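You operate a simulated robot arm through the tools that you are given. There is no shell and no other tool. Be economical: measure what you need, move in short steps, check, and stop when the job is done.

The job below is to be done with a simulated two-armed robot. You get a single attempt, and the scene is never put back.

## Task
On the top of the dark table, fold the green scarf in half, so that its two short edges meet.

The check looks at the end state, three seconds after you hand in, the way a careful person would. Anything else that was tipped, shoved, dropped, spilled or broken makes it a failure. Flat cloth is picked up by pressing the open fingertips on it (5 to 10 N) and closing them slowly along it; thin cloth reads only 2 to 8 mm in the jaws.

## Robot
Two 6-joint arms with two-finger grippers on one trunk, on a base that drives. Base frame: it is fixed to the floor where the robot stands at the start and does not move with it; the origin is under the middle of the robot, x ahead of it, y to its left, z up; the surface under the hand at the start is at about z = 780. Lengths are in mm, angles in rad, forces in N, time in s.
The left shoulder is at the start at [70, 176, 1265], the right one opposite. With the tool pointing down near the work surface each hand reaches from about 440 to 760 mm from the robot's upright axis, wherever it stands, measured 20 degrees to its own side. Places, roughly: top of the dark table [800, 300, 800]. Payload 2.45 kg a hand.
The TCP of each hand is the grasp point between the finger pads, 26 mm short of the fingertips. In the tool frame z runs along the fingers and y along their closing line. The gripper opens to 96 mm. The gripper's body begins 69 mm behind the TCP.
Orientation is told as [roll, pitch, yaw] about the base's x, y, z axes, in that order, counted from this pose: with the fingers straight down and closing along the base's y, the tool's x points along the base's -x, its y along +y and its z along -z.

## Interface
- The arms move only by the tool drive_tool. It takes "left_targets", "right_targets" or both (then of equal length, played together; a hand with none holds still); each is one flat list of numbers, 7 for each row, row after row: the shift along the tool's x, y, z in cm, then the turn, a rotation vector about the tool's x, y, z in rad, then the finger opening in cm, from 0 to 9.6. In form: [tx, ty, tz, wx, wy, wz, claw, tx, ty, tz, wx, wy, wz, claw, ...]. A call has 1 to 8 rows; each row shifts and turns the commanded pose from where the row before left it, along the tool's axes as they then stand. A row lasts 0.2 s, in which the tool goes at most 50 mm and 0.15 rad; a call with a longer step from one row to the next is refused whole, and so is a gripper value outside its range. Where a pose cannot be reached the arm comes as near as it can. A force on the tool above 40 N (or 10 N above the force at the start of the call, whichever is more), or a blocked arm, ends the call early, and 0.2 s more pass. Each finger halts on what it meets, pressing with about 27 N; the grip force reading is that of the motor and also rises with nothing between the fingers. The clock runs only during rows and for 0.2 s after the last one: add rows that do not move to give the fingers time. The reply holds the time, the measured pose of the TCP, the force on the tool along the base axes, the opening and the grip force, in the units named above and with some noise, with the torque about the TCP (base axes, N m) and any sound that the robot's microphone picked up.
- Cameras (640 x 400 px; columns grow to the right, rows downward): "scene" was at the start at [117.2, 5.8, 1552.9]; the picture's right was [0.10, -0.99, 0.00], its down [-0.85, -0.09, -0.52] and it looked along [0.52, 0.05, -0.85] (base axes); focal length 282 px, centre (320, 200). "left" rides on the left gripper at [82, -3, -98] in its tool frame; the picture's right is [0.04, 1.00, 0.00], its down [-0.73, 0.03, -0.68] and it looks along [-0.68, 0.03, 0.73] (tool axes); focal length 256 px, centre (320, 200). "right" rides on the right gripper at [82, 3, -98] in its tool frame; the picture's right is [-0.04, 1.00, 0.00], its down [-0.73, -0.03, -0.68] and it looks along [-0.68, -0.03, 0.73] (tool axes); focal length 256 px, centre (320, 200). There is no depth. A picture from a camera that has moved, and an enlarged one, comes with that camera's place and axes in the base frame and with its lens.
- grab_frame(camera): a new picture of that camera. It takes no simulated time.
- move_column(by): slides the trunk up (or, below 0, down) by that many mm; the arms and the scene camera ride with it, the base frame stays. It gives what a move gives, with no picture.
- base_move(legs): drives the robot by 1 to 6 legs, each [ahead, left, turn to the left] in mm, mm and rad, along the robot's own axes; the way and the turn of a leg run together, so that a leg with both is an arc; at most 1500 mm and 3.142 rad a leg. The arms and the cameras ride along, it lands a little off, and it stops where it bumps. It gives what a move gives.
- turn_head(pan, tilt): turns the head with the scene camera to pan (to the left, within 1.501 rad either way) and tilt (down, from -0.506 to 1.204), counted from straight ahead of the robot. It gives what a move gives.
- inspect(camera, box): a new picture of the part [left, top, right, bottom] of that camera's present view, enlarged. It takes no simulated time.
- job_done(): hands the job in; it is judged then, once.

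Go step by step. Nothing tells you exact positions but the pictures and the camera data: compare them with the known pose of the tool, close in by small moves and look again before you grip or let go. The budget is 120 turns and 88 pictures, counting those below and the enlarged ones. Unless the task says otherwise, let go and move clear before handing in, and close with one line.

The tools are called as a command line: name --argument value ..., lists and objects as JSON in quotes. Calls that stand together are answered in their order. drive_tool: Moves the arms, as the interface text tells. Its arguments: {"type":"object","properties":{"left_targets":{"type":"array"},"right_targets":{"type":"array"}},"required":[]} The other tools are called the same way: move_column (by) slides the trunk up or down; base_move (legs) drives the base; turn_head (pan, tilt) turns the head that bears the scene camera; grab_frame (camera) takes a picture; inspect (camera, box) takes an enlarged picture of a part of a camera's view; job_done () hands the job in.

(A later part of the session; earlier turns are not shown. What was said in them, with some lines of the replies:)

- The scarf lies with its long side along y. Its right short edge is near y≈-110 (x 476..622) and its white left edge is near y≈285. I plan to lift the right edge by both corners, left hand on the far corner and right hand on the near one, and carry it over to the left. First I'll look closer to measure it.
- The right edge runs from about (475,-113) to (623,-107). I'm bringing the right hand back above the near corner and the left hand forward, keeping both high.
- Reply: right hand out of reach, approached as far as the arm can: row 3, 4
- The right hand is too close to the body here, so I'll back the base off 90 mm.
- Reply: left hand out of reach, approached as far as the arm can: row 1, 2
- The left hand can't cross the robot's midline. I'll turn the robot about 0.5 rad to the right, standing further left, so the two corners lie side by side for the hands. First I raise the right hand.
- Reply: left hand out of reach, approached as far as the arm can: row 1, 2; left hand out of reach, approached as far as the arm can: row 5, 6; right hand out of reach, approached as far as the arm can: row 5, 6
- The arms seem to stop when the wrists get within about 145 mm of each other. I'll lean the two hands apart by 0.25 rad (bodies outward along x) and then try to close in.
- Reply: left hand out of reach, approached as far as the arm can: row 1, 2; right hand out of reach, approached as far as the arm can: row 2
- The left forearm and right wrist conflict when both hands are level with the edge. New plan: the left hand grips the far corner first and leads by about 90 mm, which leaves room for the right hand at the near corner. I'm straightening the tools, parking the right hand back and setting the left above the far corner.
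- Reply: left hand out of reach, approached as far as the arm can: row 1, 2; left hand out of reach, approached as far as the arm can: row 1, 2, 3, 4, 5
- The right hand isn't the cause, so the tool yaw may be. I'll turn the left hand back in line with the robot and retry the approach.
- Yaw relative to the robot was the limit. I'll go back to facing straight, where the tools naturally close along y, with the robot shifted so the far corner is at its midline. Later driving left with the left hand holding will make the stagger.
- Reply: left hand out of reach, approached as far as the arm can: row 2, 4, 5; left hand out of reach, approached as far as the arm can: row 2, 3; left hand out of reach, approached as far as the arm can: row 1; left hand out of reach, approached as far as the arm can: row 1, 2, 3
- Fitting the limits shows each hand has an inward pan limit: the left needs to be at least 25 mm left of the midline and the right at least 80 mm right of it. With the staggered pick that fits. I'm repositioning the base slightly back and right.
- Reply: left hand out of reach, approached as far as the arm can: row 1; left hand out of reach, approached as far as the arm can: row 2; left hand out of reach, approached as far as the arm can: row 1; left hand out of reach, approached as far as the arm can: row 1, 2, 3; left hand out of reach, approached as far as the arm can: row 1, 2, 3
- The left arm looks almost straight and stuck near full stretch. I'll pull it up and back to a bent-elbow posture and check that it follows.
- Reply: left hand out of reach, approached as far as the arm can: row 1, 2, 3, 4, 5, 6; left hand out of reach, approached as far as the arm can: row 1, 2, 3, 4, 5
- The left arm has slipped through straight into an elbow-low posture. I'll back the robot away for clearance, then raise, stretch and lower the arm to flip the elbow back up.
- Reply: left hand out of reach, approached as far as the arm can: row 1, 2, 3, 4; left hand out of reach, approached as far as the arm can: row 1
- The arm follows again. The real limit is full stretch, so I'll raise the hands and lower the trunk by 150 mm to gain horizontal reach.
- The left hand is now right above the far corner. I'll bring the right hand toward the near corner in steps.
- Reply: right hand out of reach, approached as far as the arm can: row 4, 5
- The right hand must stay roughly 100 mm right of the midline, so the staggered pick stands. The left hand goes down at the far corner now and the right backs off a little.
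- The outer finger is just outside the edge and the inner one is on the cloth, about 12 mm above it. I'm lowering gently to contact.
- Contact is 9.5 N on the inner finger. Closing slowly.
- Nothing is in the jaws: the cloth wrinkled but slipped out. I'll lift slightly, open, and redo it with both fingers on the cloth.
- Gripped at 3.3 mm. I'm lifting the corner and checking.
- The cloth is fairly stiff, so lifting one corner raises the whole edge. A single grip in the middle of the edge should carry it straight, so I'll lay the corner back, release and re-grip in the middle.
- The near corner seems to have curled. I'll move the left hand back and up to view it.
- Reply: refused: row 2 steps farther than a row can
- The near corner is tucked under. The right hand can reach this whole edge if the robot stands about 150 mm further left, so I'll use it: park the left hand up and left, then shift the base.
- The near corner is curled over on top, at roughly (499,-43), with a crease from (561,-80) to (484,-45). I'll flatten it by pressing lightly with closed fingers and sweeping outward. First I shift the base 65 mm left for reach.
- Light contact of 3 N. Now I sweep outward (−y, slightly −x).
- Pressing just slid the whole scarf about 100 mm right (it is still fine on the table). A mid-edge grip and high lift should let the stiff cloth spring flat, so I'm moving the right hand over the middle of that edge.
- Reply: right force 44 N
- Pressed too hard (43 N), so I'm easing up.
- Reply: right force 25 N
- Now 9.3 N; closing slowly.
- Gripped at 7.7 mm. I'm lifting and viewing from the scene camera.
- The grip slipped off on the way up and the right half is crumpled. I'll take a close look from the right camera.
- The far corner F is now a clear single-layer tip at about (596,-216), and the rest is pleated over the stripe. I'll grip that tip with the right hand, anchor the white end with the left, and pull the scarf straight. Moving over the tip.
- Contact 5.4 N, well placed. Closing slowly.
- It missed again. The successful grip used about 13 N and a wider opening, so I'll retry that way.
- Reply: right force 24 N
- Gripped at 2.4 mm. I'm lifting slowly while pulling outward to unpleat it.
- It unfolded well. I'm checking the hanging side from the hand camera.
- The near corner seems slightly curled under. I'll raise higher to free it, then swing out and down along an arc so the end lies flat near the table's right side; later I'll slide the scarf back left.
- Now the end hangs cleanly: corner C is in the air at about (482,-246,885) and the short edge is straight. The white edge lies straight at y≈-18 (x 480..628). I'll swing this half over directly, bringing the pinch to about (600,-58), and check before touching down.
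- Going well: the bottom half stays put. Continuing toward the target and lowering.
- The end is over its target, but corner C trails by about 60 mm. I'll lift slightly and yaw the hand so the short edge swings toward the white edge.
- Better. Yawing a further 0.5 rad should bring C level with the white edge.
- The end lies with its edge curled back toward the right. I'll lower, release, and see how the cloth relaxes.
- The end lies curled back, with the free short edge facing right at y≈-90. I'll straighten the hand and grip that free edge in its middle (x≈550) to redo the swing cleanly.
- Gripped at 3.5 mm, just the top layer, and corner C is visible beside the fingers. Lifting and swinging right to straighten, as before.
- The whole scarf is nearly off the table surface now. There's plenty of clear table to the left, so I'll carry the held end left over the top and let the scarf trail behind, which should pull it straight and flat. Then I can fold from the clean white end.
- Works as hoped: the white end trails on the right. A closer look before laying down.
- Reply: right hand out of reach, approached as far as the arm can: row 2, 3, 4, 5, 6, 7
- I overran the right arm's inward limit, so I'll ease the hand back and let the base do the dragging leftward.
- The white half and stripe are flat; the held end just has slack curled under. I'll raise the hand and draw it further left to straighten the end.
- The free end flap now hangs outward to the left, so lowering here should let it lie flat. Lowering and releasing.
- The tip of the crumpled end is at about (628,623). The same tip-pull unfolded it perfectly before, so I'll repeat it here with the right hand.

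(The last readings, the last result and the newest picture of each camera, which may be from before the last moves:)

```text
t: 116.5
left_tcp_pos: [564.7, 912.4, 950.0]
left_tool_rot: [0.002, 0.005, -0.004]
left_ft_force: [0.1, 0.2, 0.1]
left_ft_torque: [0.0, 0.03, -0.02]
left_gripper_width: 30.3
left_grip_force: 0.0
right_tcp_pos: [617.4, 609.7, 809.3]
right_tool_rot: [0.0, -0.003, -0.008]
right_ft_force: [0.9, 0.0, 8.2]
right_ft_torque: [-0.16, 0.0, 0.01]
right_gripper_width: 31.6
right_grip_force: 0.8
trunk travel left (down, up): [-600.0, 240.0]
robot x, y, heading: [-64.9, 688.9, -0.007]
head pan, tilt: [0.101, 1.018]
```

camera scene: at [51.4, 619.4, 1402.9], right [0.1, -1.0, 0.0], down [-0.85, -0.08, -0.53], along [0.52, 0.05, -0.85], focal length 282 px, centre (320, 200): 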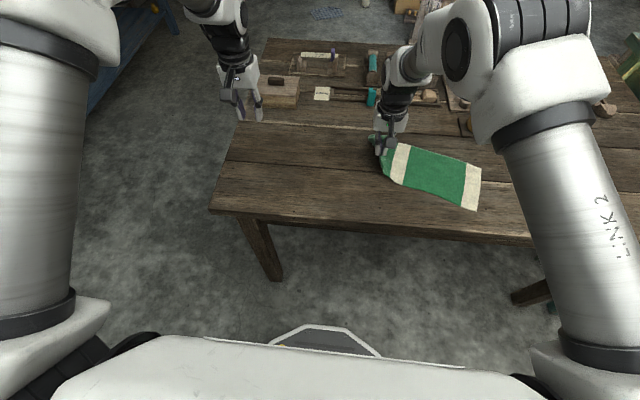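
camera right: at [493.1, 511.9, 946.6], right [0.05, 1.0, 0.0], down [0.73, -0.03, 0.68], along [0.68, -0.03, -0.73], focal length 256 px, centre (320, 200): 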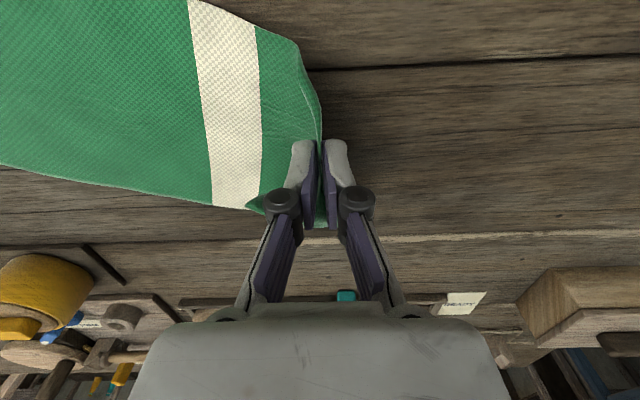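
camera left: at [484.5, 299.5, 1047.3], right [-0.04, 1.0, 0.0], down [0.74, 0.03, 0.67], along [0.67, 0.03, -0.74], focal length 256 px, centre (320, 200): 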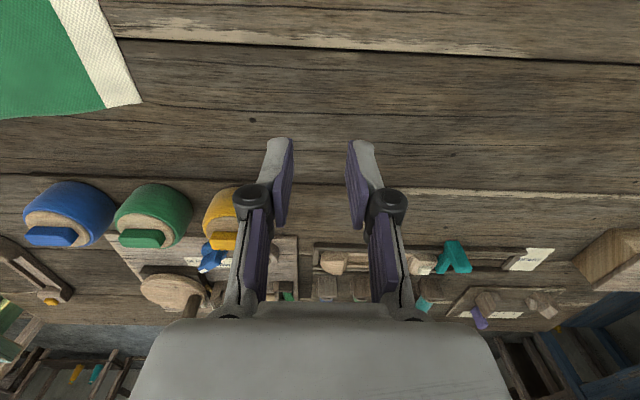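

drive_tool --right_targets '[0, 0, 0.08, 0, 0, 0, 2.6, 0, 0, 0.05, 0, 0, 0, 2.2, 0, 0, 0.05, 0, 0, 0, 1.8, 0, 0, 0, 0, 0, 0, 1.4, 0, 0, 0, 0, 0, 0, 1.0, 0, 0, 0, 0, 0, 0, 0.6, 0, 0, 0, 0, 0, 0, 0.1, 0, 0, 0, 0, 0, 0, 0]'

inspect --camera "right" --box '[160, 0, 520, 225]'

```text
t: 118.3
left_tcp_pos: [564.2, 913.3, 950.7]
left_tool_rot: [0.001, 0.003, -0.004]
left_ft_force: [-0.8, 0.8, 0.5]
left_ft_torque: [0.02, 0.03, 0.03]
left_gripper_width: 30.0
left_grip_force: 0.0
right_tcp_pos: [617.0, 611.0, 808.8]
right_tool_rot: [0.0, -0.006, -0.009]
right_ft_force: [1.5, -3.5, 24.4]
right_ft_torque: [-0.43, 0.09, 0.03]
right_gripper_width: 4.3
right_grip_force: 25.8
trunk travel left (down, up): [-600.0, 240.0]
robot x, y, heading: [-67.1, 682.9, -0.006]
head pan, tilt: [0.101, 1.018]
```

```text
1.78 times, centred on (340, 112) of right
camera zoom: at [535.2, 614.7, 906.7], right [0.05, 1.0, 0.0], down [0.73, -0.04, 0.68], along [0.68, -0.03, -0.73], focal length 455 px, centre (284, 356)
```

zoom: 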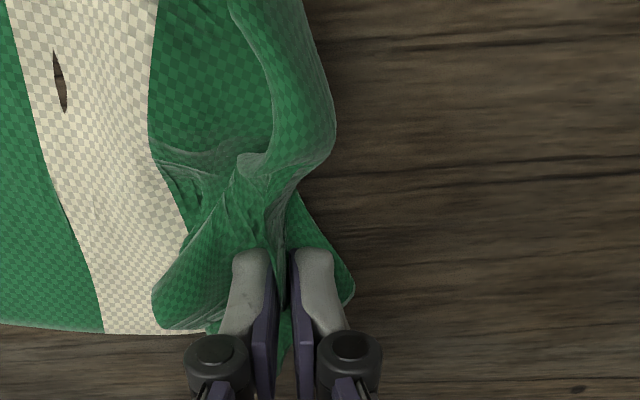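

Gripped at 4.3 mm. Lifting while drawing outward, as in the earlier success.

drive_tool --right_targets '[0, 0, -2, 0, 0, 0, 0, 0, 0.3, -2.5, 0, 0, 0, 0, 0, 0.6, -2.5, 0, 0, 0, 0, 0, 0.8, -2.5, 0, 0, 0, 0, 0, 0.8, -2, 0, 0, 0, 0, 0, 0.5, -1, 0, 0, 0, 0, 0, 0, 0, 0, 0, 0, 0]'

inspect --camera "scene" --box '[340, 80, 500, 210]'

```text
t: 119.9
left_tcp_pos: [566.7, 914.4, 949.1]
left_tool_rot: [0.002, 0.008, -0.004]
left_ft_force: [-0.3, 0.3, 0.1]
left_ft_torque: [-0.04, 0.0, -0.03]
left_gripper_width: 29.9
left_grip_force: 0.1
right_tcp_pos: [619.3, 638.5, 929.5]
right_tool_rot: [0.001, -0.001, -0.01]
right_ft_force: [-0.3, -0.4, 2.6]
right_ft_torque: [0.0, 0.0, 0.01]
right_gripper_width: 2.2
right_grip_force: 29.3
trunk travel left (down, up): [-600.0, 240.0]
robot x, y, heading: [-65.7, 688.2, -0.004]
head pan, tilt: [0.101, 1.018]
```

```text
3.08 times, centred on (420, 145) of scene
camera zoom: at [51.6, 693.8, 1402.9], right [0.1, -1.0, 0.0], down [-0.85, -0.08, -0.53], along [0.52, 0.05, -0.85], focal length 868 px, centre (12, 369)
```

zoom: 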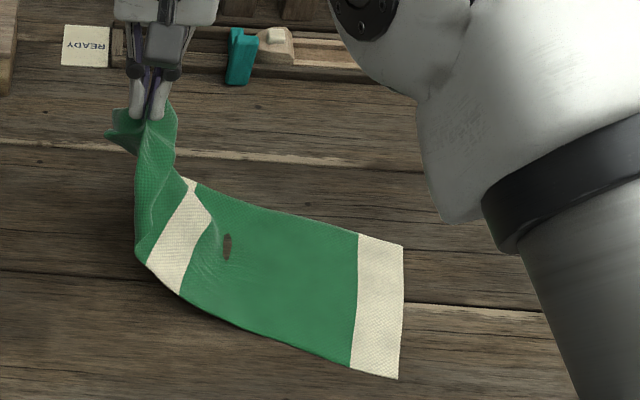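

Opening up. Drawing a bit further left and up.

drive_tool --right_targets '[1.5, 0, -3, 0, 0, 0, 0, 1.5, 0, -1, 0, 0, 0, 0, 0, 0, 0, 0, 0, 0, 0]'

base_move --legs '[[0, 40, 0]]'

inspect --camera "scene" --box '[350, 80, 510, 210]'

```text
t: 120.7
left_tcp_pos: [567.5, 911.6, 947.8]
left_tool_rot: [0.001, 0.007, -0.005]
left_ft_force: [0.6, -0.6, 0.0]
left_ft_torque: [0.02, 0.01, -0.01]
left_gripper_width: 30.2
left_grip_force: 0.0
right_tcp_pos: [586.9, 639.5, 969.9]
right_tool_rot: [0.001, 0.001, -0.013]
right_ft_force: [1.1, 0.7, -0.5]
right_ft_torque: [0.01, 0.01, -0.04]
right_gripper_width: 4.6
right_grip_force: 27.4
trunk travel left (down, up): [-600.0, 240.0]
robot x, y, heading: [-66.2, 688.8, -0.011]
head pan, tilt: [0.101, 1.018]
```

```text
t: 121.6
left_tcp_pos: [567.0, 950.8, 949.1]
left_tool_rot: [0.003, 0.007, -0.005]
left_ft_force: [0.6, 0.6, -0.1]
left_ft_torque: [0.04, -0.01, 0.02]
left_gripper_width: 29.9
left_grip_force: 0.0
right_tcp_pos: [585.4, 677.3, 970.7]
right_tool_rot: [0.002, 0.001, -0.012]
right_ft_force: [0.6, -0.5, 0.4]
right_ft_torque: [0.01, -0.03, -0.01]
right_gripper_width: 0.0
right_grip_force: 27.1
trunk travel left (down, up): [-600.0, 240.0]
robot x, y, heading: [-63.5, 728.4, -0.01]
head pan, tilt: [0.101, 1.018]
```

```text
3.08 times, centred on (430, 145) of scene
camera zoom: at [52.0, 732.3, 1402.9], right [0.1, -1.0, 0.0], down [-0.85, -0.08, -0.53], along [0.52, 0.05, -0.85], focal length 868 px, centre (-18, 369)
```

zoom: 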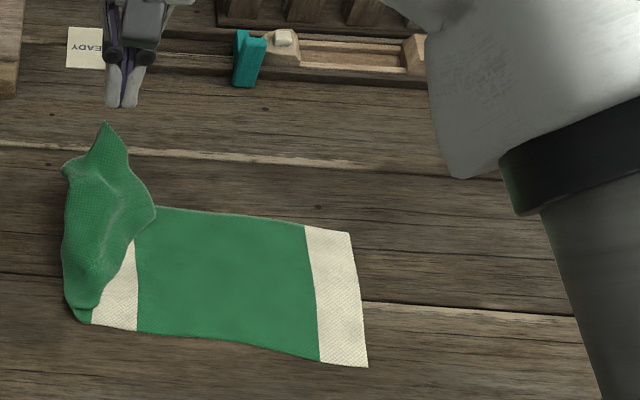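

It slipped off during the drive. I'll open above it and look again.

drive_tool --right_targets '[0, -2, 0, 0, 0, 0, 3.4, -1.5, -3, 2, 0, 0, 0, 3.4, 0, 0, 0, 0, 0, 0, 3.4]'

inspect --camera "right" --box '[120, 0, 480, 225]'

```text
t: 122.4
left_tcp_pos: [565.9, 952.9, 949.6]
left_tool_rot: [0.0, 0.004, -0.005]
left_ft_force: [-0.2, 0.6, -0.5]
left_ft_torque: [0.01, -0.01, -0.02]
left_gripper_width: 29.8
left_grip_force: 0.0
right_tcp_pos: [601.9, 631.8, 952.4]
right_tool_rot: [-0.001, 0.0, -0.011]
right_ft_force: [0.0, 1.4, 0.2]
right_ft_torque: [-0.05, -0.01, -0.02]
right_gripper_width: 34.0
right_grip_force: 0.0
trunk travel left (down, up): [-600.0, 240.0]
robot x, y, heading: [-62.2, 730.6, -0.008]
head pan, tilt: [0.101, 1.018]
```

```text
1.78 times, centred on (300, 112) of right
camera zoom: at [521.0, 635.9, 1049.6], right [0.05, 1.0, 0.0], down [0.73, -0.04, 0.68], along [0.68, -0.03, -0.73], focal length 455 px, centre (356, 356)
```

zoom: 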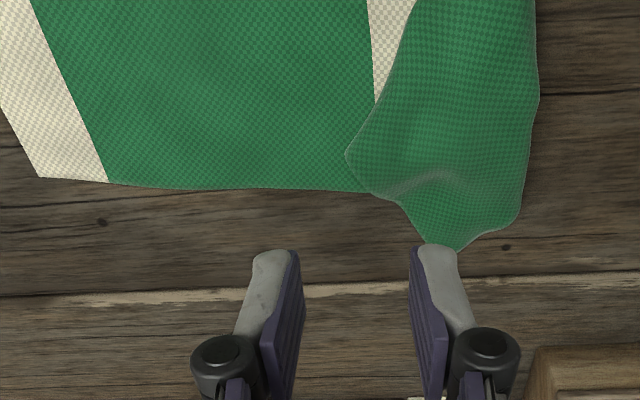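

The picture is now clear: the end is simply folded back over itself, with its free short edge running from the corner (609,627) toward (544,662) and facing the white end. I can grip that edge at its middle and carry it straight over to the white edge (y≈441, x 467..617). Shifting the base left, yawing to match the edge, and moving above it.

base_move --legs '[[0, 70, 0]]'

drive_tool --right_targets '[0, 0, 0, 0, 0, 0.125, 3.2, 0, 0, 0, 0, 0, 0.125, 3.2, 0, 0, 0, 0, 0, 0.125, 3.2, 0, 0, 0, 0, 0, 0.125, 3.2, 2.3, -4.1, 0, 0, 0, 0, 3.2, 0, 0, 4.5, 0, 0, 0, 3.2, 0, 0, 4.5, 0, 0, 0, 3.2, 0, 0, 0, 0, 0, 0, 3.2]'

inspect --camera "right" --box '[140, 0, 500, 225]'

```text
t: 123.4
left_tcp_pos: [568.6, 1021.5, 948.0]
left_tool_rot: [0.001, 0.007, -0.004]
left_ft_force: [-0.1, 0.5, -0.4]
left_ft_torque: [0.0, 0.04, 0.02]
left_gripper_width: 30.1
left_grip_force: 0.1
right_tcp_pos: [602.8, 702.5, 950.5]
right_tool_rot: [0.001, 0.001, -0.013]
right_ft_force: [-0.4, 0.6, -0.5]
right_ft_torque: [0.01, -0.02, -0.02]
right_gripper_width: 34.0
right_grip_force: 0.0
trunk travel left (down, up): [-600.0, 240.0]
robot x, y, heading: [-68.3, 796.0, -0.004]
head pan, tilt: [0.101, 1.018]
```

```text
t: 125.2
left_tcp_pos: [567.2, 1021.7, 949.6]
left_tool_rot: [0.002, 0.005, -0.003]
left_ft_force: [-0.2, -0.3, -0.1]
left_ft_torque: [-0.01, -0.04, 0.02]
left_gripper_width: 30.2
left_grip_force: 0.1
right_tcp_pos: [561.9, 677.1, 863.4]
right_tool_rot: [0.001, -0.001, -0.513]
right_ft_force: [-0.7, -0.6, 0.8]
right_ft_torque: [-0.02, -0.03, 0.0]
right_gripper_width: 31.8
right_grip_force: 0.0
trunk travel left (down, up): [-600.0, 240.0]
robot x, y, heading: [-64.4, 796.5, -0.002]
head pan, tilt: [0.101, 1.018]
```

```text
1.78 times, centred on (320, 112) of right
camera zoom: at [493.6, 720.4, 961.3], right [0.52, 0.85, 0.0], down [0.62, -0.39, 0.68], along [0.58, -0.36, -0.73], focal length 455 px, centre (320, 356)
```

zoom: 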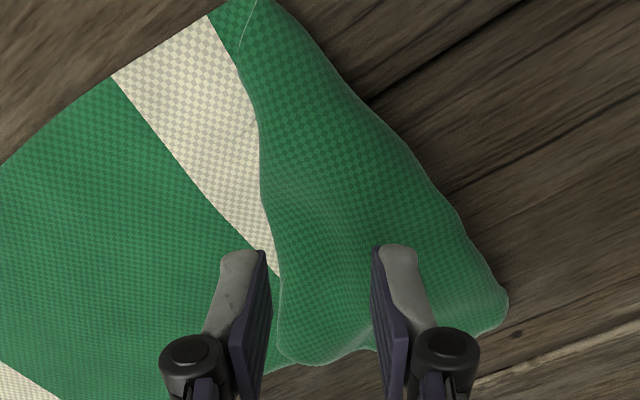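

Clear view: the free edge's middle is at about (537,670). I'm shifting there and pressing.

drive_tool --right_targets '[1.7, 0.65, 2, 0, 0, 0, 3.2, 0, 0, 2.2, 0, 0, 0, 3.2, 0, 0, 0.6, 0, 0, 0, 3.2, 0, 0, 0.4, 0, 0, 0, 3.2]'

```text
t: 126.2
left_tcp_pos: [568.0, 1021.0, 948.8]
left_tool_rot: [0.001, 0.007, -0.006]
left_ft_force: [-0.3, -0.2, 0.3]
left_ft_torque: [-0.02, 0.0, -0.03]
left_gripper_width: 30.0
left_grip_force: 0.1
right_tcp_pos: [553.5, 691.1, 808.5]
right_tool_rot: [0.003, -0.002, -0.513]
right_ft_force: [0.1, -0.2, 2.8]
right_ft_torque: [0.0, 0.03, -0.01]
right_gripper_width: 32.1
right_grip_force: 0.1
trunk travel left (down, up): [-600.0, 240.0]
robot x, y, heading: [-65.5, 795.8, -0.009]
head pan, tilt: [0.101, 1.018]
```

drive_tool --right_targets '[0, 0, 0.12, 0, 0, 0, 3.2, 0, 0, 0.03, 0, 0, 0, 2.7, 0, 0, 0, 0, 0, 0, 2.2, 0, 0, 0, 0, 0, 0, 1.7, 0, 0, 0, 0, 0, 0, 1.2, 0, 0, 0, 0, 0, 0, 0.7, 0, 0, 0, 0, 0, 0, 0.2, 0, 0, 0, 0, 0, 0, 0]'

inspect --camera "right" --box '[140, 0, 500, 225]'

```text
t: 128.0
left_tcp_pos: [567.2, 1021.9, 948.5]
left_tool_rot: [0.002, 0.006, -0.005]
left_ft_force: [-1.3, -0.3, -0.1]
left_ft_torque: [0.04, 0.0, -0.01]
left_gripper_width: 30.1
left_grip_force: 0.0
right_tcp_pos: [550.4, 690.5, 809.0]
right_tool_rot: [0.002, -0.002, -0.511]
right_ft_force: [0.8, 1.4, 10.2]
right_ft_torque: [0.0, 0.04, 0.01]
right_gripper_width: 3.8
right_grip_force: 34.1
trunk travel left (down, up): [-600.0, 240.0]
robot x, y, heading: [-67.6, 798.2, -0.009]
head pan, tilt: [0.101, 1.018]
```

```text
1.78 times, centred on (320, 112) of right
camera zoom: at [481.9, 732.8, 906.4], right [0.52, 0.85, 0.0], down [0.62, -0.39, 0.68], along [0.58, -0.36, -0.73], focal length 455 px, centre (320, 356)
```

zoom: 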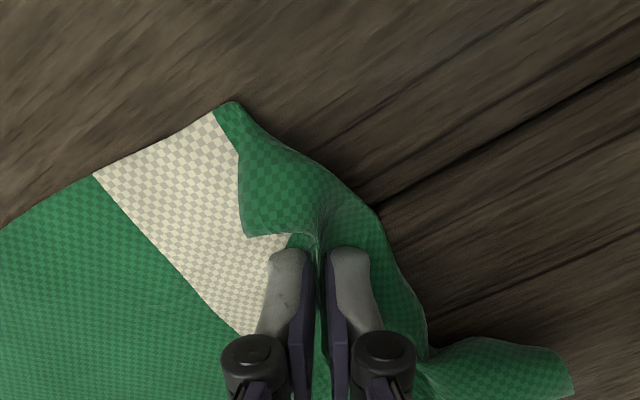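

Gripped at 3.8 mm next to the near corner K2. Lifting a little and carrying it over toward the white end.

drive_tool --right_targets '[0, 0, -3, 0, 0, 0, 0, -0.4, -1.2, -3, 0, 0, 0, 0, -0.7, -2.3, -2, 0, 0, 0, 0, -0.9, -2.8, -1, 0, 0, 0, 0, -0.9, -2.8, 0, 0, 0, 0, 0, -0.9, -2.8, 0, 0, 0, 0, 0, -0.9, -2.8, 0, 0, 0, 0, 0, 0, 0, 0, 0, 0, 0, 0]'

inspect --camera "scene" --box '[370, 80, 560, 220]'

```text
t: 129.8
left_tcp_pos: [568.2, 1021.6, 948.4]
left_tool_rot: [0.003, 0.007, -0.005]
left_ft_force: [0.0, 0.5, -0.4]
left_ft_torque: [-0.02, 0.01, 0.01]
left_gripper_width: 30.0
left_grip_force: 0.0
right_tcp_pos: [519.4, 540.0, 896.5]
right_tool_rot: [-0.001, 0.0, -0.511]
right_ft_force: [-0.4, -1.2, 2.2]
right_ft_torque: [-0.02, 0.04, 0.05]
right_gripper_width: 0.8
right_grip_force: 24.9
trunk travel left (down, up): [-600.0, 240.0]
robot x, y, heading: [-64.7, 794.4, -0.002]
head pan, tilt: [0.101, 1.018]
```

```text
2.86 times, centred on (465, 150) of scene
camera zoom: at [52.6, 804.4, 1402.9], right [0.1, -1.0, 0.0], down [-0.85, -0.08, -0.52], along [0.52, 0.05, -0.85], focal length 806 px, centre (-94, 343)
```

zoom: 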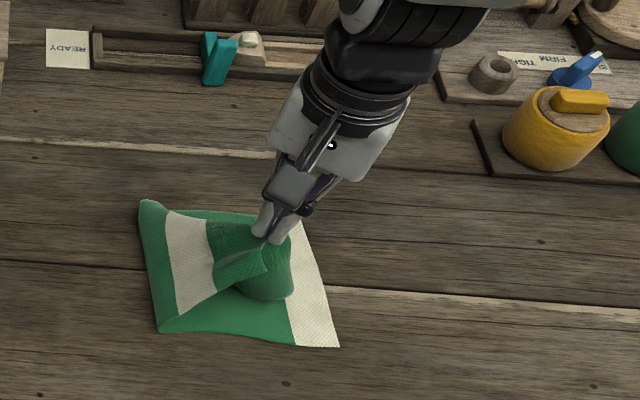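

drive_tool --right_targets '[-0.5, -2, 1, 0, 0, 0, 0, -0.5, -2, 1.5, 0, 0, 0, 0, -0.5, -2, 1.5, 0, 0, 0, 0, -0.5, -2.1, 1.5, 0, 0, 0, 0, 0, 0, 1, 0, 0, 0, 0, 0, 0, 0, 0, 0, 0, 0]'

inspect --camera "scene" --box '[390, 100, 530, 215]'

```text
t: 131.2
left_tcp_pos: [567.6, 1021.6, 949.4]
left_tool_rot: [0.003, 0.007, -0.006]
left_ft_force: [-0.1, 0.0, -0.4]
left_ft_torque: [0.01, 0.0, 0.0]
left_gripper_width: 30.1
left_grip_force: 0.1
right_tcp_pos: [497.0, 458.7, 831.0]
right_tool_rot: [0.0, 0.0, -0.511]
right_ft_force: [-1.1, 0.3, 1.9]
right_ft_torque: [0.07, -0.08, -0.02]
right_gripper_width: 4.5
right_grip_force: 36.4
trunk travel left (down, up): [-600.0, 240.0]
robot x, y, heading: [-59.4, 799.7, -0.002]
head pan, tilt: [0.101, 1.018]
```

```text
3.48 times, centred on (460, 158) of scene
camera zoom: at [52.2, 802.9, 1402.9], right [0.1, -1.0, 0.0], down [-0.85, -0.08, -0.53], along [0.52, 0.05, -0.85], focal length 982 px, centre (-167, 348)
```

zoom: 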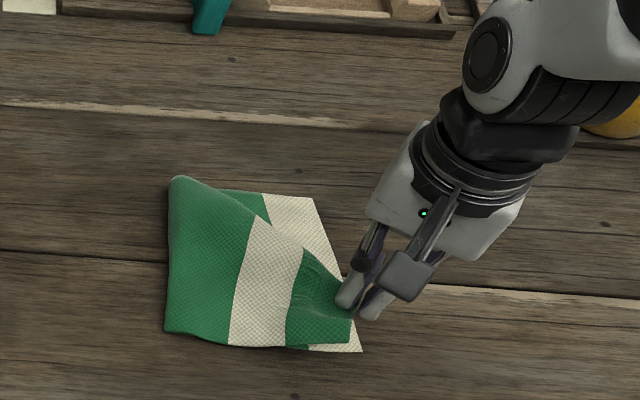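

Very good: the near side is folded onto the white corner. Only the far corner needs to be brought over. Setting down and releasing.

drive_tool --right_targets '[0.1, -0.8, 1, 0, 0, 0, 0, 0, 0, 0.8, 0, 0, 0, 0, 0, 0, 0, 0, 0, 0, 0, 0, 0, 0, 0, 0, 0, 1.2, 0, 0, 0, 0, 0, 0, 3.5, 0, 0, -4, 0, 0, 0, 3.5, 0, 0, -4.5, 0, 0, 0, 3.5, 0, 0, -4, 0, 0, 0, 3.5]'

inspect --camera "right" --box '[120, 0, 520, 250]'

```text
t: 133.0
left_tcp_pos: [566.7, 1022.4, 949.4]
left_tool_rot: [0.002, 0.005, -0.004]
left_ft_force: [-0.4, -0.9, -0.6]
left_ft_torque: [-0.02, 0.02, 0.05]
left_gripper_width: 30.3
left_grip_force: 0.1
right_tcp_pos: [490.4, 448.9, 936.5]
right_tool_rot: [-0.001, 0.0, -0.512]
right_ft_force: [-0.6, 1.4, 0.4]
right_ft_torque: [0.0, 0.02, 0.01]
right_gripper_width: 34.9
right_grip_force: 0.1
trunk travel left (down, up): [-600.0, 240.0]
robot x, y, heading: [-61.6, 798.1, -0.003]
head pan, tilt: [0.101, 1.018]
```

```text
1.60 times, centred on (320, 125) of right
camera zoom: at [422.2, 491.9, 1036.6], right [0.52, 0.85, 0.0], down [0.63, -0.38, 0.68], along [0.58, -0.36, -0.73], focal length 410 px, centre (320, 320)
```

zoom: 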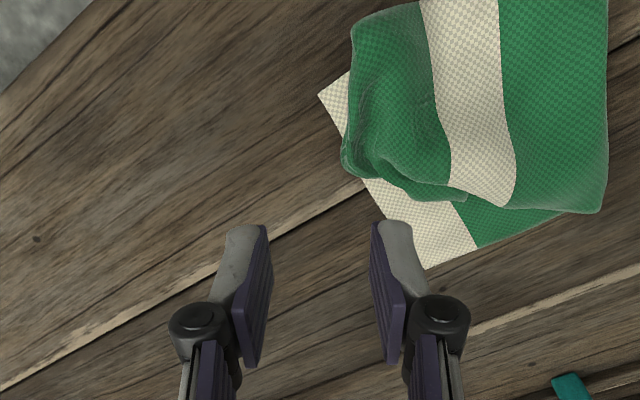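

The fold line sits about 45 mm short, so the end's surplus is rolled up at the white side. I'll pinch that rolled end from just above the bottom layer, swing it left past the fold to lay more cloth down, then bring it back.

drive_tool --right_targets '[0.9, 2.8, 2, 0, 0, 0, 4.2, 0, 0, 4.5, 0, 0, 0, 4.2, 0, 0, 4.5, 0, 0, 0, 4.2, 0, 0, 1.3, 0, 0, 0, 4.2, 0, 0, 0, 0, 0, 0, 3, 0, 0, 0, 0, 0, 0, 2, 0, 0, 0, 0, 0, 0, 1, 0, 0, 0, 0, 0, 0, 0]'

inspect --camera "right" --box '[140, 0, 500, 225]'

```text
t: 134.8
left_tcp_pos: [567.2, 1021.3, 949.1]
left_tool_rot: [0.002, 0.007, -0.006]
left_ft_force: [0.1, -0.7, -0.4]
left_ft_torque: [-0.03, 0.0, -0.02]
left_gripper_width: 29.9
left_grip_force: 0.0
right_tcp_pos: [496.6, 479.7, 819.9]
right_tool_rot: [0.0, 0.0, -0.511]
right_ft_force: [0.2, 0.3, -0.1]
right_ft_torque: [0.0, 0.06, -0.01]
right_gripper_width: 4.6
right_grip_force: 32.9
trunk travel left (down, up): [-600.0, 240.0]
robot x, y, heading: [-65.1, 799.2, -0.008]
head pan, tilt: [0.101, 1.018]
```

```text
1.78 times, centred on (320, 112) of right
camera zoom: at [427.7, 522.2, 917.4], right [0.52, 0.85, 0.0], down [0.62, -0.39, 0.68], along [0.58, -0.36, -0.73], focal length 455 px, centre (320, 356)
```

zoom: 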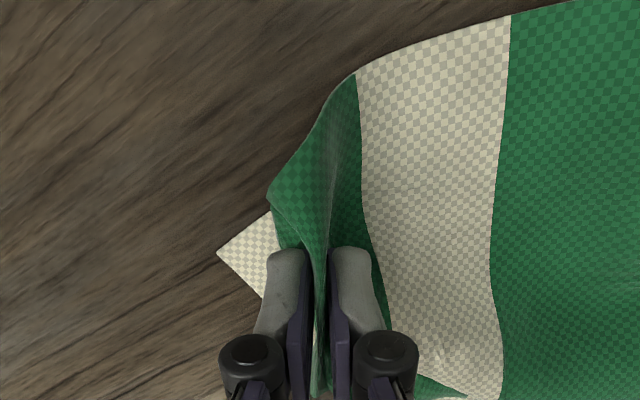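

drive_tool --right_targets '[0, 0, -4, 0, 0, 0, 0, 0.3, 1, -4, 0, 0, 0, 0, 0.8, 2.8, -3, 0, 0, 0, 0, 0.9, 3, -2, 0, 0, 0, 0, 0.9, 3, 0, 0, 0, 0, 0, 0.9, 3, 0, 0, 0, 0, 0, 0.9, 3, 1, 0, 0, 0, 0, 0, 0, 0, 0, 0, 0, 0]'

inspect --camera "scene" --box '[360, 70, 550, 220]'

```text
t: 136.6
left_tcp_pos: [567.4, 1020.8, 948.2]
left_tool_rot: [0.002, 0.008, -0.006]
left_ft_force: [-0.5, -0.6, 0.0]
left_ft_torque: [0.0, 0.0, 0.0]
left_gripper_width: 29.9
left_grip_force: 0.0
right_tcp_pos: [533.8, 643.4, 936.2]
right_tool_rot: [0.003, 0.002, -0.512]
right_ft_force: [-0.5, -0.8, -0.8]
right_ft_torque: [0.14, -0.08, -0.07]
right_gripper_width: 3.5
right_grip_force: 32.7
trunk travel left (down, up): [-600.0, 240.0]
robot x, y, heading: [-67.5, 799.2, -0.006]
head pan, tilt: [0.101, 1.018]
```

```text
2.67 times, centred on (455, 145) of scene
camera zoom: at [52.3, 802.2, 1402.9], right [0.1, -1.0, 0.0], down [-0.85, -0.08, -0.53], along [0.52, 0.05, -0.85], focal length 753 px, centre (-40, 347)
```

zoom: 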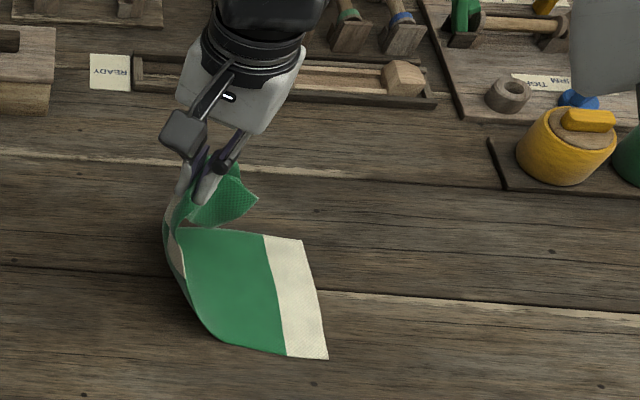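

The bottom is laid out, the stripe rises to the hand, and the loose end hangs on the white side, so the hand is now near the top of the right arc. Swinging back right and down while squaring the yaw.

drive_tool --right_targets '[-1.44, -2.63, 1, 0, 0, -0.125, 0, -1.1, -2.79, 2, 0, 0, -0.125, 0, -0.75, -2.9, 3, 0, 0, -0.125, 0, -0.39, -2.97, 3, 0, 0, -0.125, 0, 0, -0.5, 2, 0, 0, 0, 0, 0, 0, 0, 0, 0, 0, 0]'

inspect --camera "scene" --box '[380, 90, 540, 215]'

```text
t: 138.0
left_tcp_pos: [568.0, 1021.1, 948.8]
left_tool_rot: [0.001, 0.008, -0.005]
left_ft_force: [-0.1, 0.4, 0.5]
left_ft_torque: [0.04, -0.02, 0.02]
left_gripper_width: 30.1
left_grip_force: 0.0
right_tcp_pos: [532.6, 514.3, 825.5]
right_tool_rot: [0.002, -0.003, -0.011]
right_ft_force: [0.4, -2.4, 2.3]
right_ft_torque: [-0.07, -0.05, 0.07]
right_gripper_width: 1.1
right_grip_force: 23.8
trunk travel left (down, up): [-600.0, 240.0]
robot x, y, heading: [-65.9, 802.3, -0.002]
head pan, tilt: [0.101, 1.018]
```

```text
3.20 times, centred on (460, 152) of scene
camera zoom: at [52.0, 803.1, 1403.0], right [0.1, -1.0, 0.0], down [-0.85, -0.08, -0.53], along [0.52, 0.05, -0.85], focal length 903 px, centre (-128, 352)
```

zoom: 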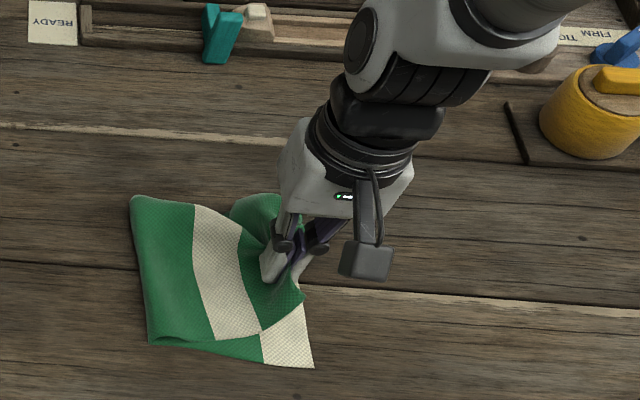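

The top now reaches about the right length, with some slack bulging at the fold. Lowering, releasing and checking.

drive_tool --right_targets '[0, -0.5, 1.2, 0, 0, 0, 0, 0, 0, 0, 0, 0, 0, 0, 0, 0, 0, 0, 0, 0, 1.5, 0, 0, 0, 0, 0, 0, 4.5, 0, 0, -4, 0, 0, 0, 4.5, 0, 0, -4.5, 0, 0, 0, 4.5, 0, -4, -2, 0, 0, 0, 4.5, 3, -3.5, 0, 0, 0, 0, 4.5]'

inspect --camera "scene" --box '[390, 110, 510, 205]'

```text
t: 139.8
left_tcp_pos: [566.4, 1021.9, 949.8]
left_tool_rot: [0.003, 0.006, -0.006]
left_ft_force: [-0.4, 0.1, 0.3]
left_ft_torque: [0.0, -0.01, 0.02]
left_gripper_width: 30.1
left_grip_force: 0.1
right_tcp_pos: [501.2, 436.3, 917.1]
right_tool_rot: [0.002, -0.003, -0.01]
right_ft_force: [-1.0, -0.2, 0.2]
right_ft_torque: [0.01, -0.01, -0.01]
right_gripper_width: 45.0
right_grip_force: 0.1
trunk travel left (down, up): [-600.0, 240.0]
robot x, y, heading: [-62.9, 795.3, -0.007]
head pan, tilt: [0.101, 1.018]
```

```text
4.21 times, centred on (450, 158) of scene
camera zoom: at [50.2, 801.6, 1403.1], right [0.1, -1.0, 0.0], down [-0.85, -0.08, -0.53], along [0.52, 0.05, -0.85], focal length 1188 px, centre (-227, 379)
```

zoom: 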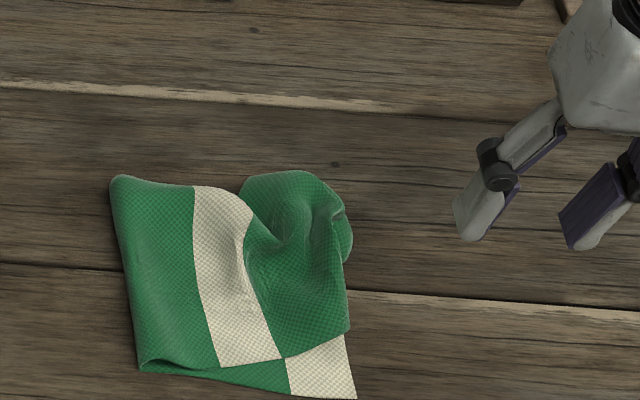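

Close: the edges line up along y, but the top layer sits about 45 mm too far in x. I'll pinch its near end again and shift it −x.

drive_tool --right_targets '[-1.0, 3.3, 0, 0, 0, 0, 3.2, -0.9, 3.3, 2, 0, 0, 0, 3.2, 0, 0, 4.5, 0, 0, 0, 3.2, 0, 0, 3.7, 0, 0, 0, 3.2, 0, 0, 0.4, 0, 0, 0, 3.2, 0, 0, 0.15, 0, 0, 0, 3.2, 0, 0, 0, 0, 0, 0, 3.2]'

```text
t: 141.4
left_tcp_pos: [567.2, 1021.3, 948.1]
left_tool_rot: [0.001, 0.006, -0.005]
left_ft_force: [-1.0, 0.3, -0.2]
left_ft_torque: [0.02, 0.03, 0.0]
left_gripper_width: 29.9
left_grip_force: 0.2
right_tcp_pos: [524.5, 504.8, 810.0]
right_tool_rot: [0.002, -0.001, -0.013]
right_ft_force: [-0.3, -0.7, -0.5]
right_ft_torque: [0.0, -0.03, -0.01]
right_gripper_width: 31.8
right_grip_force: 0.0
trunk travel left (down, up): [-600.0, 240.0]
robot x, y, heading: [-63.8, 799.0, -0.007]
head pan, tilt: [0.101, 1.018]
```

drive_tool --right_targets '[0, 0, 0.25, 0, 0, 0, 3.2, 0, 0, 0.05, 0, 0, 0, 2.7, 0, 0, 0, 0, 0, 0, 2.2, 0, 0, 0, 0, 0, 0, 1.7, 0, 0, 0, 0, 0, 0, 1.2, 0, 0, 0, 0, 0, 0, 0.7, 0, 0, 0, 0, 0, 0, 0.2, 0, 0, 0, 0, 0, 0, 0]'

```text
t: 143.2
left_tcp_pos: [568.3, 1022.0, 949.2]
left_tool_rot: [0.001, 0.006, -0.007]
left_ft_force: [0.7, -0.1, -0.4]
left_ft_torque: [0.0, 0.03, 0.01]
left_gripper_width: 29.9
left_grip_force: 0.1
right_tcp_pos: [523.4, 503.5, 807.8]
right_tool_rot: [0.001, 0.001, -0.012]
right_ft_force: [0.4, -1.0, 0.5]
right_ft_torque: [-0.05, 0.01, -0.01]
right_gripper_width: 2.6
right_grip_force: 24.5
trunk travel left (down, up): [-600.0, 240.0]
robot x, y, heading: [-62.9, 799.1, -0.008]
head pan, tilt: [0.101, 1.018]
```

Gripped at 2.6 mm. Lifting slightly, shifting −x 48 mm, laying down and releasing.

drive_tool --right_targets '[0, 0, -3, 0, 0, 0, 0, 2.4, -0.4, 0, 0, 0, 0, 0, 2.4, -0.4, 0, 0, 0, 0, 0, 0, 0, 2.7, 0, 0, 0, 0, 0, 0, 0, 0, 0, 0, 1.5, 0, 0, 0, 0, 0, 0, 4, 0, 0, -4, 0, 0, 0, 4, 0, -1, -4.5, 0, 0, 0, 4]'

inspect --camera "right" --box '[120, 0, 560, 275]'

```text
t: 145.0
left_tcp_pos: [565.7, 1021.5, 949.2]
left_tool_rot: [0.005, 0.005, -0.006]
left_ft_force: [0.7, 0.1, -0.1]
left_ft_torque: [0.0, -0.03, -0.01]
left_gripper_width: 30.0
left_grip_force: 0.0
right_tcp_pos: [472.6, 485.3, 898.1]
right_tool_rot: [0.003, 0.0, -0.012]
right_ft_force: [-0.3, 0.7, 0.9]
right_ft_torque: [0.01, 0.0, 0.0]
right_gripper_width: 40.1
right_grip_force: 0.0
trunk travel left (down, up): [-600.0, 240.0]
robot x, y, heading: [-66.9, 800.0, -0.007]
head pan, tilt: [0.101, 1.018]
```

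```text
1.45 times, centred on (340, 138) of right
camera zoom: at [390.9, 489.4, 995.5], right [0.05, 1.0, 0.0], down [0.73, -0.04, 0.68], along [0.68, -0.03, -0.73], focal length 372 px, centre (291, 291)
```

zoom: 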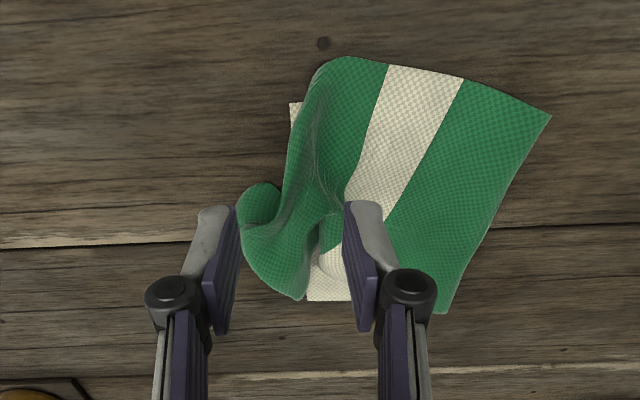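

The near side now matches the white edge, and the middle of the top end bulges about 40 mm past it. With few turns left, I'll push that bulge back to the edge line with closed fingers.

drive_tool --right_targets '[-3.4, -3.2, 0, 0, 0, 0, 1, -3.4, -3.2, 0, 0, 0, 0, 0, 0, 0, 4.4, 0, 0, 0, 0, 0, 0, 4.2, 0, 0, 0, 0, 0, 1.8, 0, 0, 0, 0, 0, 0, 1.8, 0, 0, 0, 0, 0, 0, 1.4, 0, 0, 0, 0, 0, 0, -0.5, -4, 0, 0, 0, 0]'

drive_tool --right_targets '[0, -3, -4, 0, 0, 0, 0, 0, -4, -2, 0, 0, 0, 0, 0, -4, 0, 0, 0, 0, 0, 0, 0, 0, 0, 0, 0, 0]'

inspect --camera "scene" --box '[390, 110, 510, 205]'

```text
t: 146.8
left_tcp_pos: [565.5, 1022.1, 950.4]
left_tool_rot: [0.001, 0.005, -0.005]
left_ft_force: [0.2, 0.2, -0.2]
left_ft_torque: [-0.01, -0.01, -0.01]
left_gripper_width: 29.9
left_grip_force: 0.1
right_tcp_pos: [539.3, 465.8, 851.7]
right_tool_rot: [0.0, -0.002, -0.012]
right_ft_force: [-1.6, 0.3, 0.3]
right_ft_torque: [0.02, -0.02, 0.0]
right_gripper_width: 0.0
right_grip_force: 26.8
trunk travel left (down, up): [-600.0, 240.0]
robot x, y, heading: [-63.4, 798.7, -0.001]
head pan, tilt: [0.101, 1.018]
```

```text
t: 147.8
left_tcp_pos: [568.4, 1021.6, 949.1]
left_tool_rot: [0.002, 0.005, -0.005]
left_ft_force: [-0.1, -0.4, -0.1]
left_ft_torque: [-0.01, -0.03, 0.01]
left_gripper_width: 30.0
left_grip_force: 0.1
right_tcp_pos: [542.6, 355.5, 914.9]
right_tool_rot: [-0.001, -0.001, -0.011]
right_ft_force: [0.3, 0.3, -0.5]
right_ft_torque: [0.0, 0.01, -0.02]
right_gripper_width: 0.3
right_grip_force: 26.7
trunk travel left (down, up): [-600.0, 240.0]
robot x, y, heading: [-64.4, 799.8, -0.004]
head pan, tilt: [0.101, 1.018]
```

```text
refused: no pictures are left
```

I have no pictures left and only a few turns, so any further correction would be blind. The hands are clear and nothing else on the table was touched, so I'm handing in the current state.

job_done

```text
The job is handed in.
```

I handed in the scarf folded roughly in half, but not cleanly, so it may not pass the check. In my last picture the near corners met, while the middle of the top layer was crumpled and stuck out about 40 mm past the white edge. I pushed that bulge back afterwards but had no pictures left to check the result. The scarf also ended up roughly 500 mm left of where it started, still on the dark table. I saw nothing else moved or knocked over.
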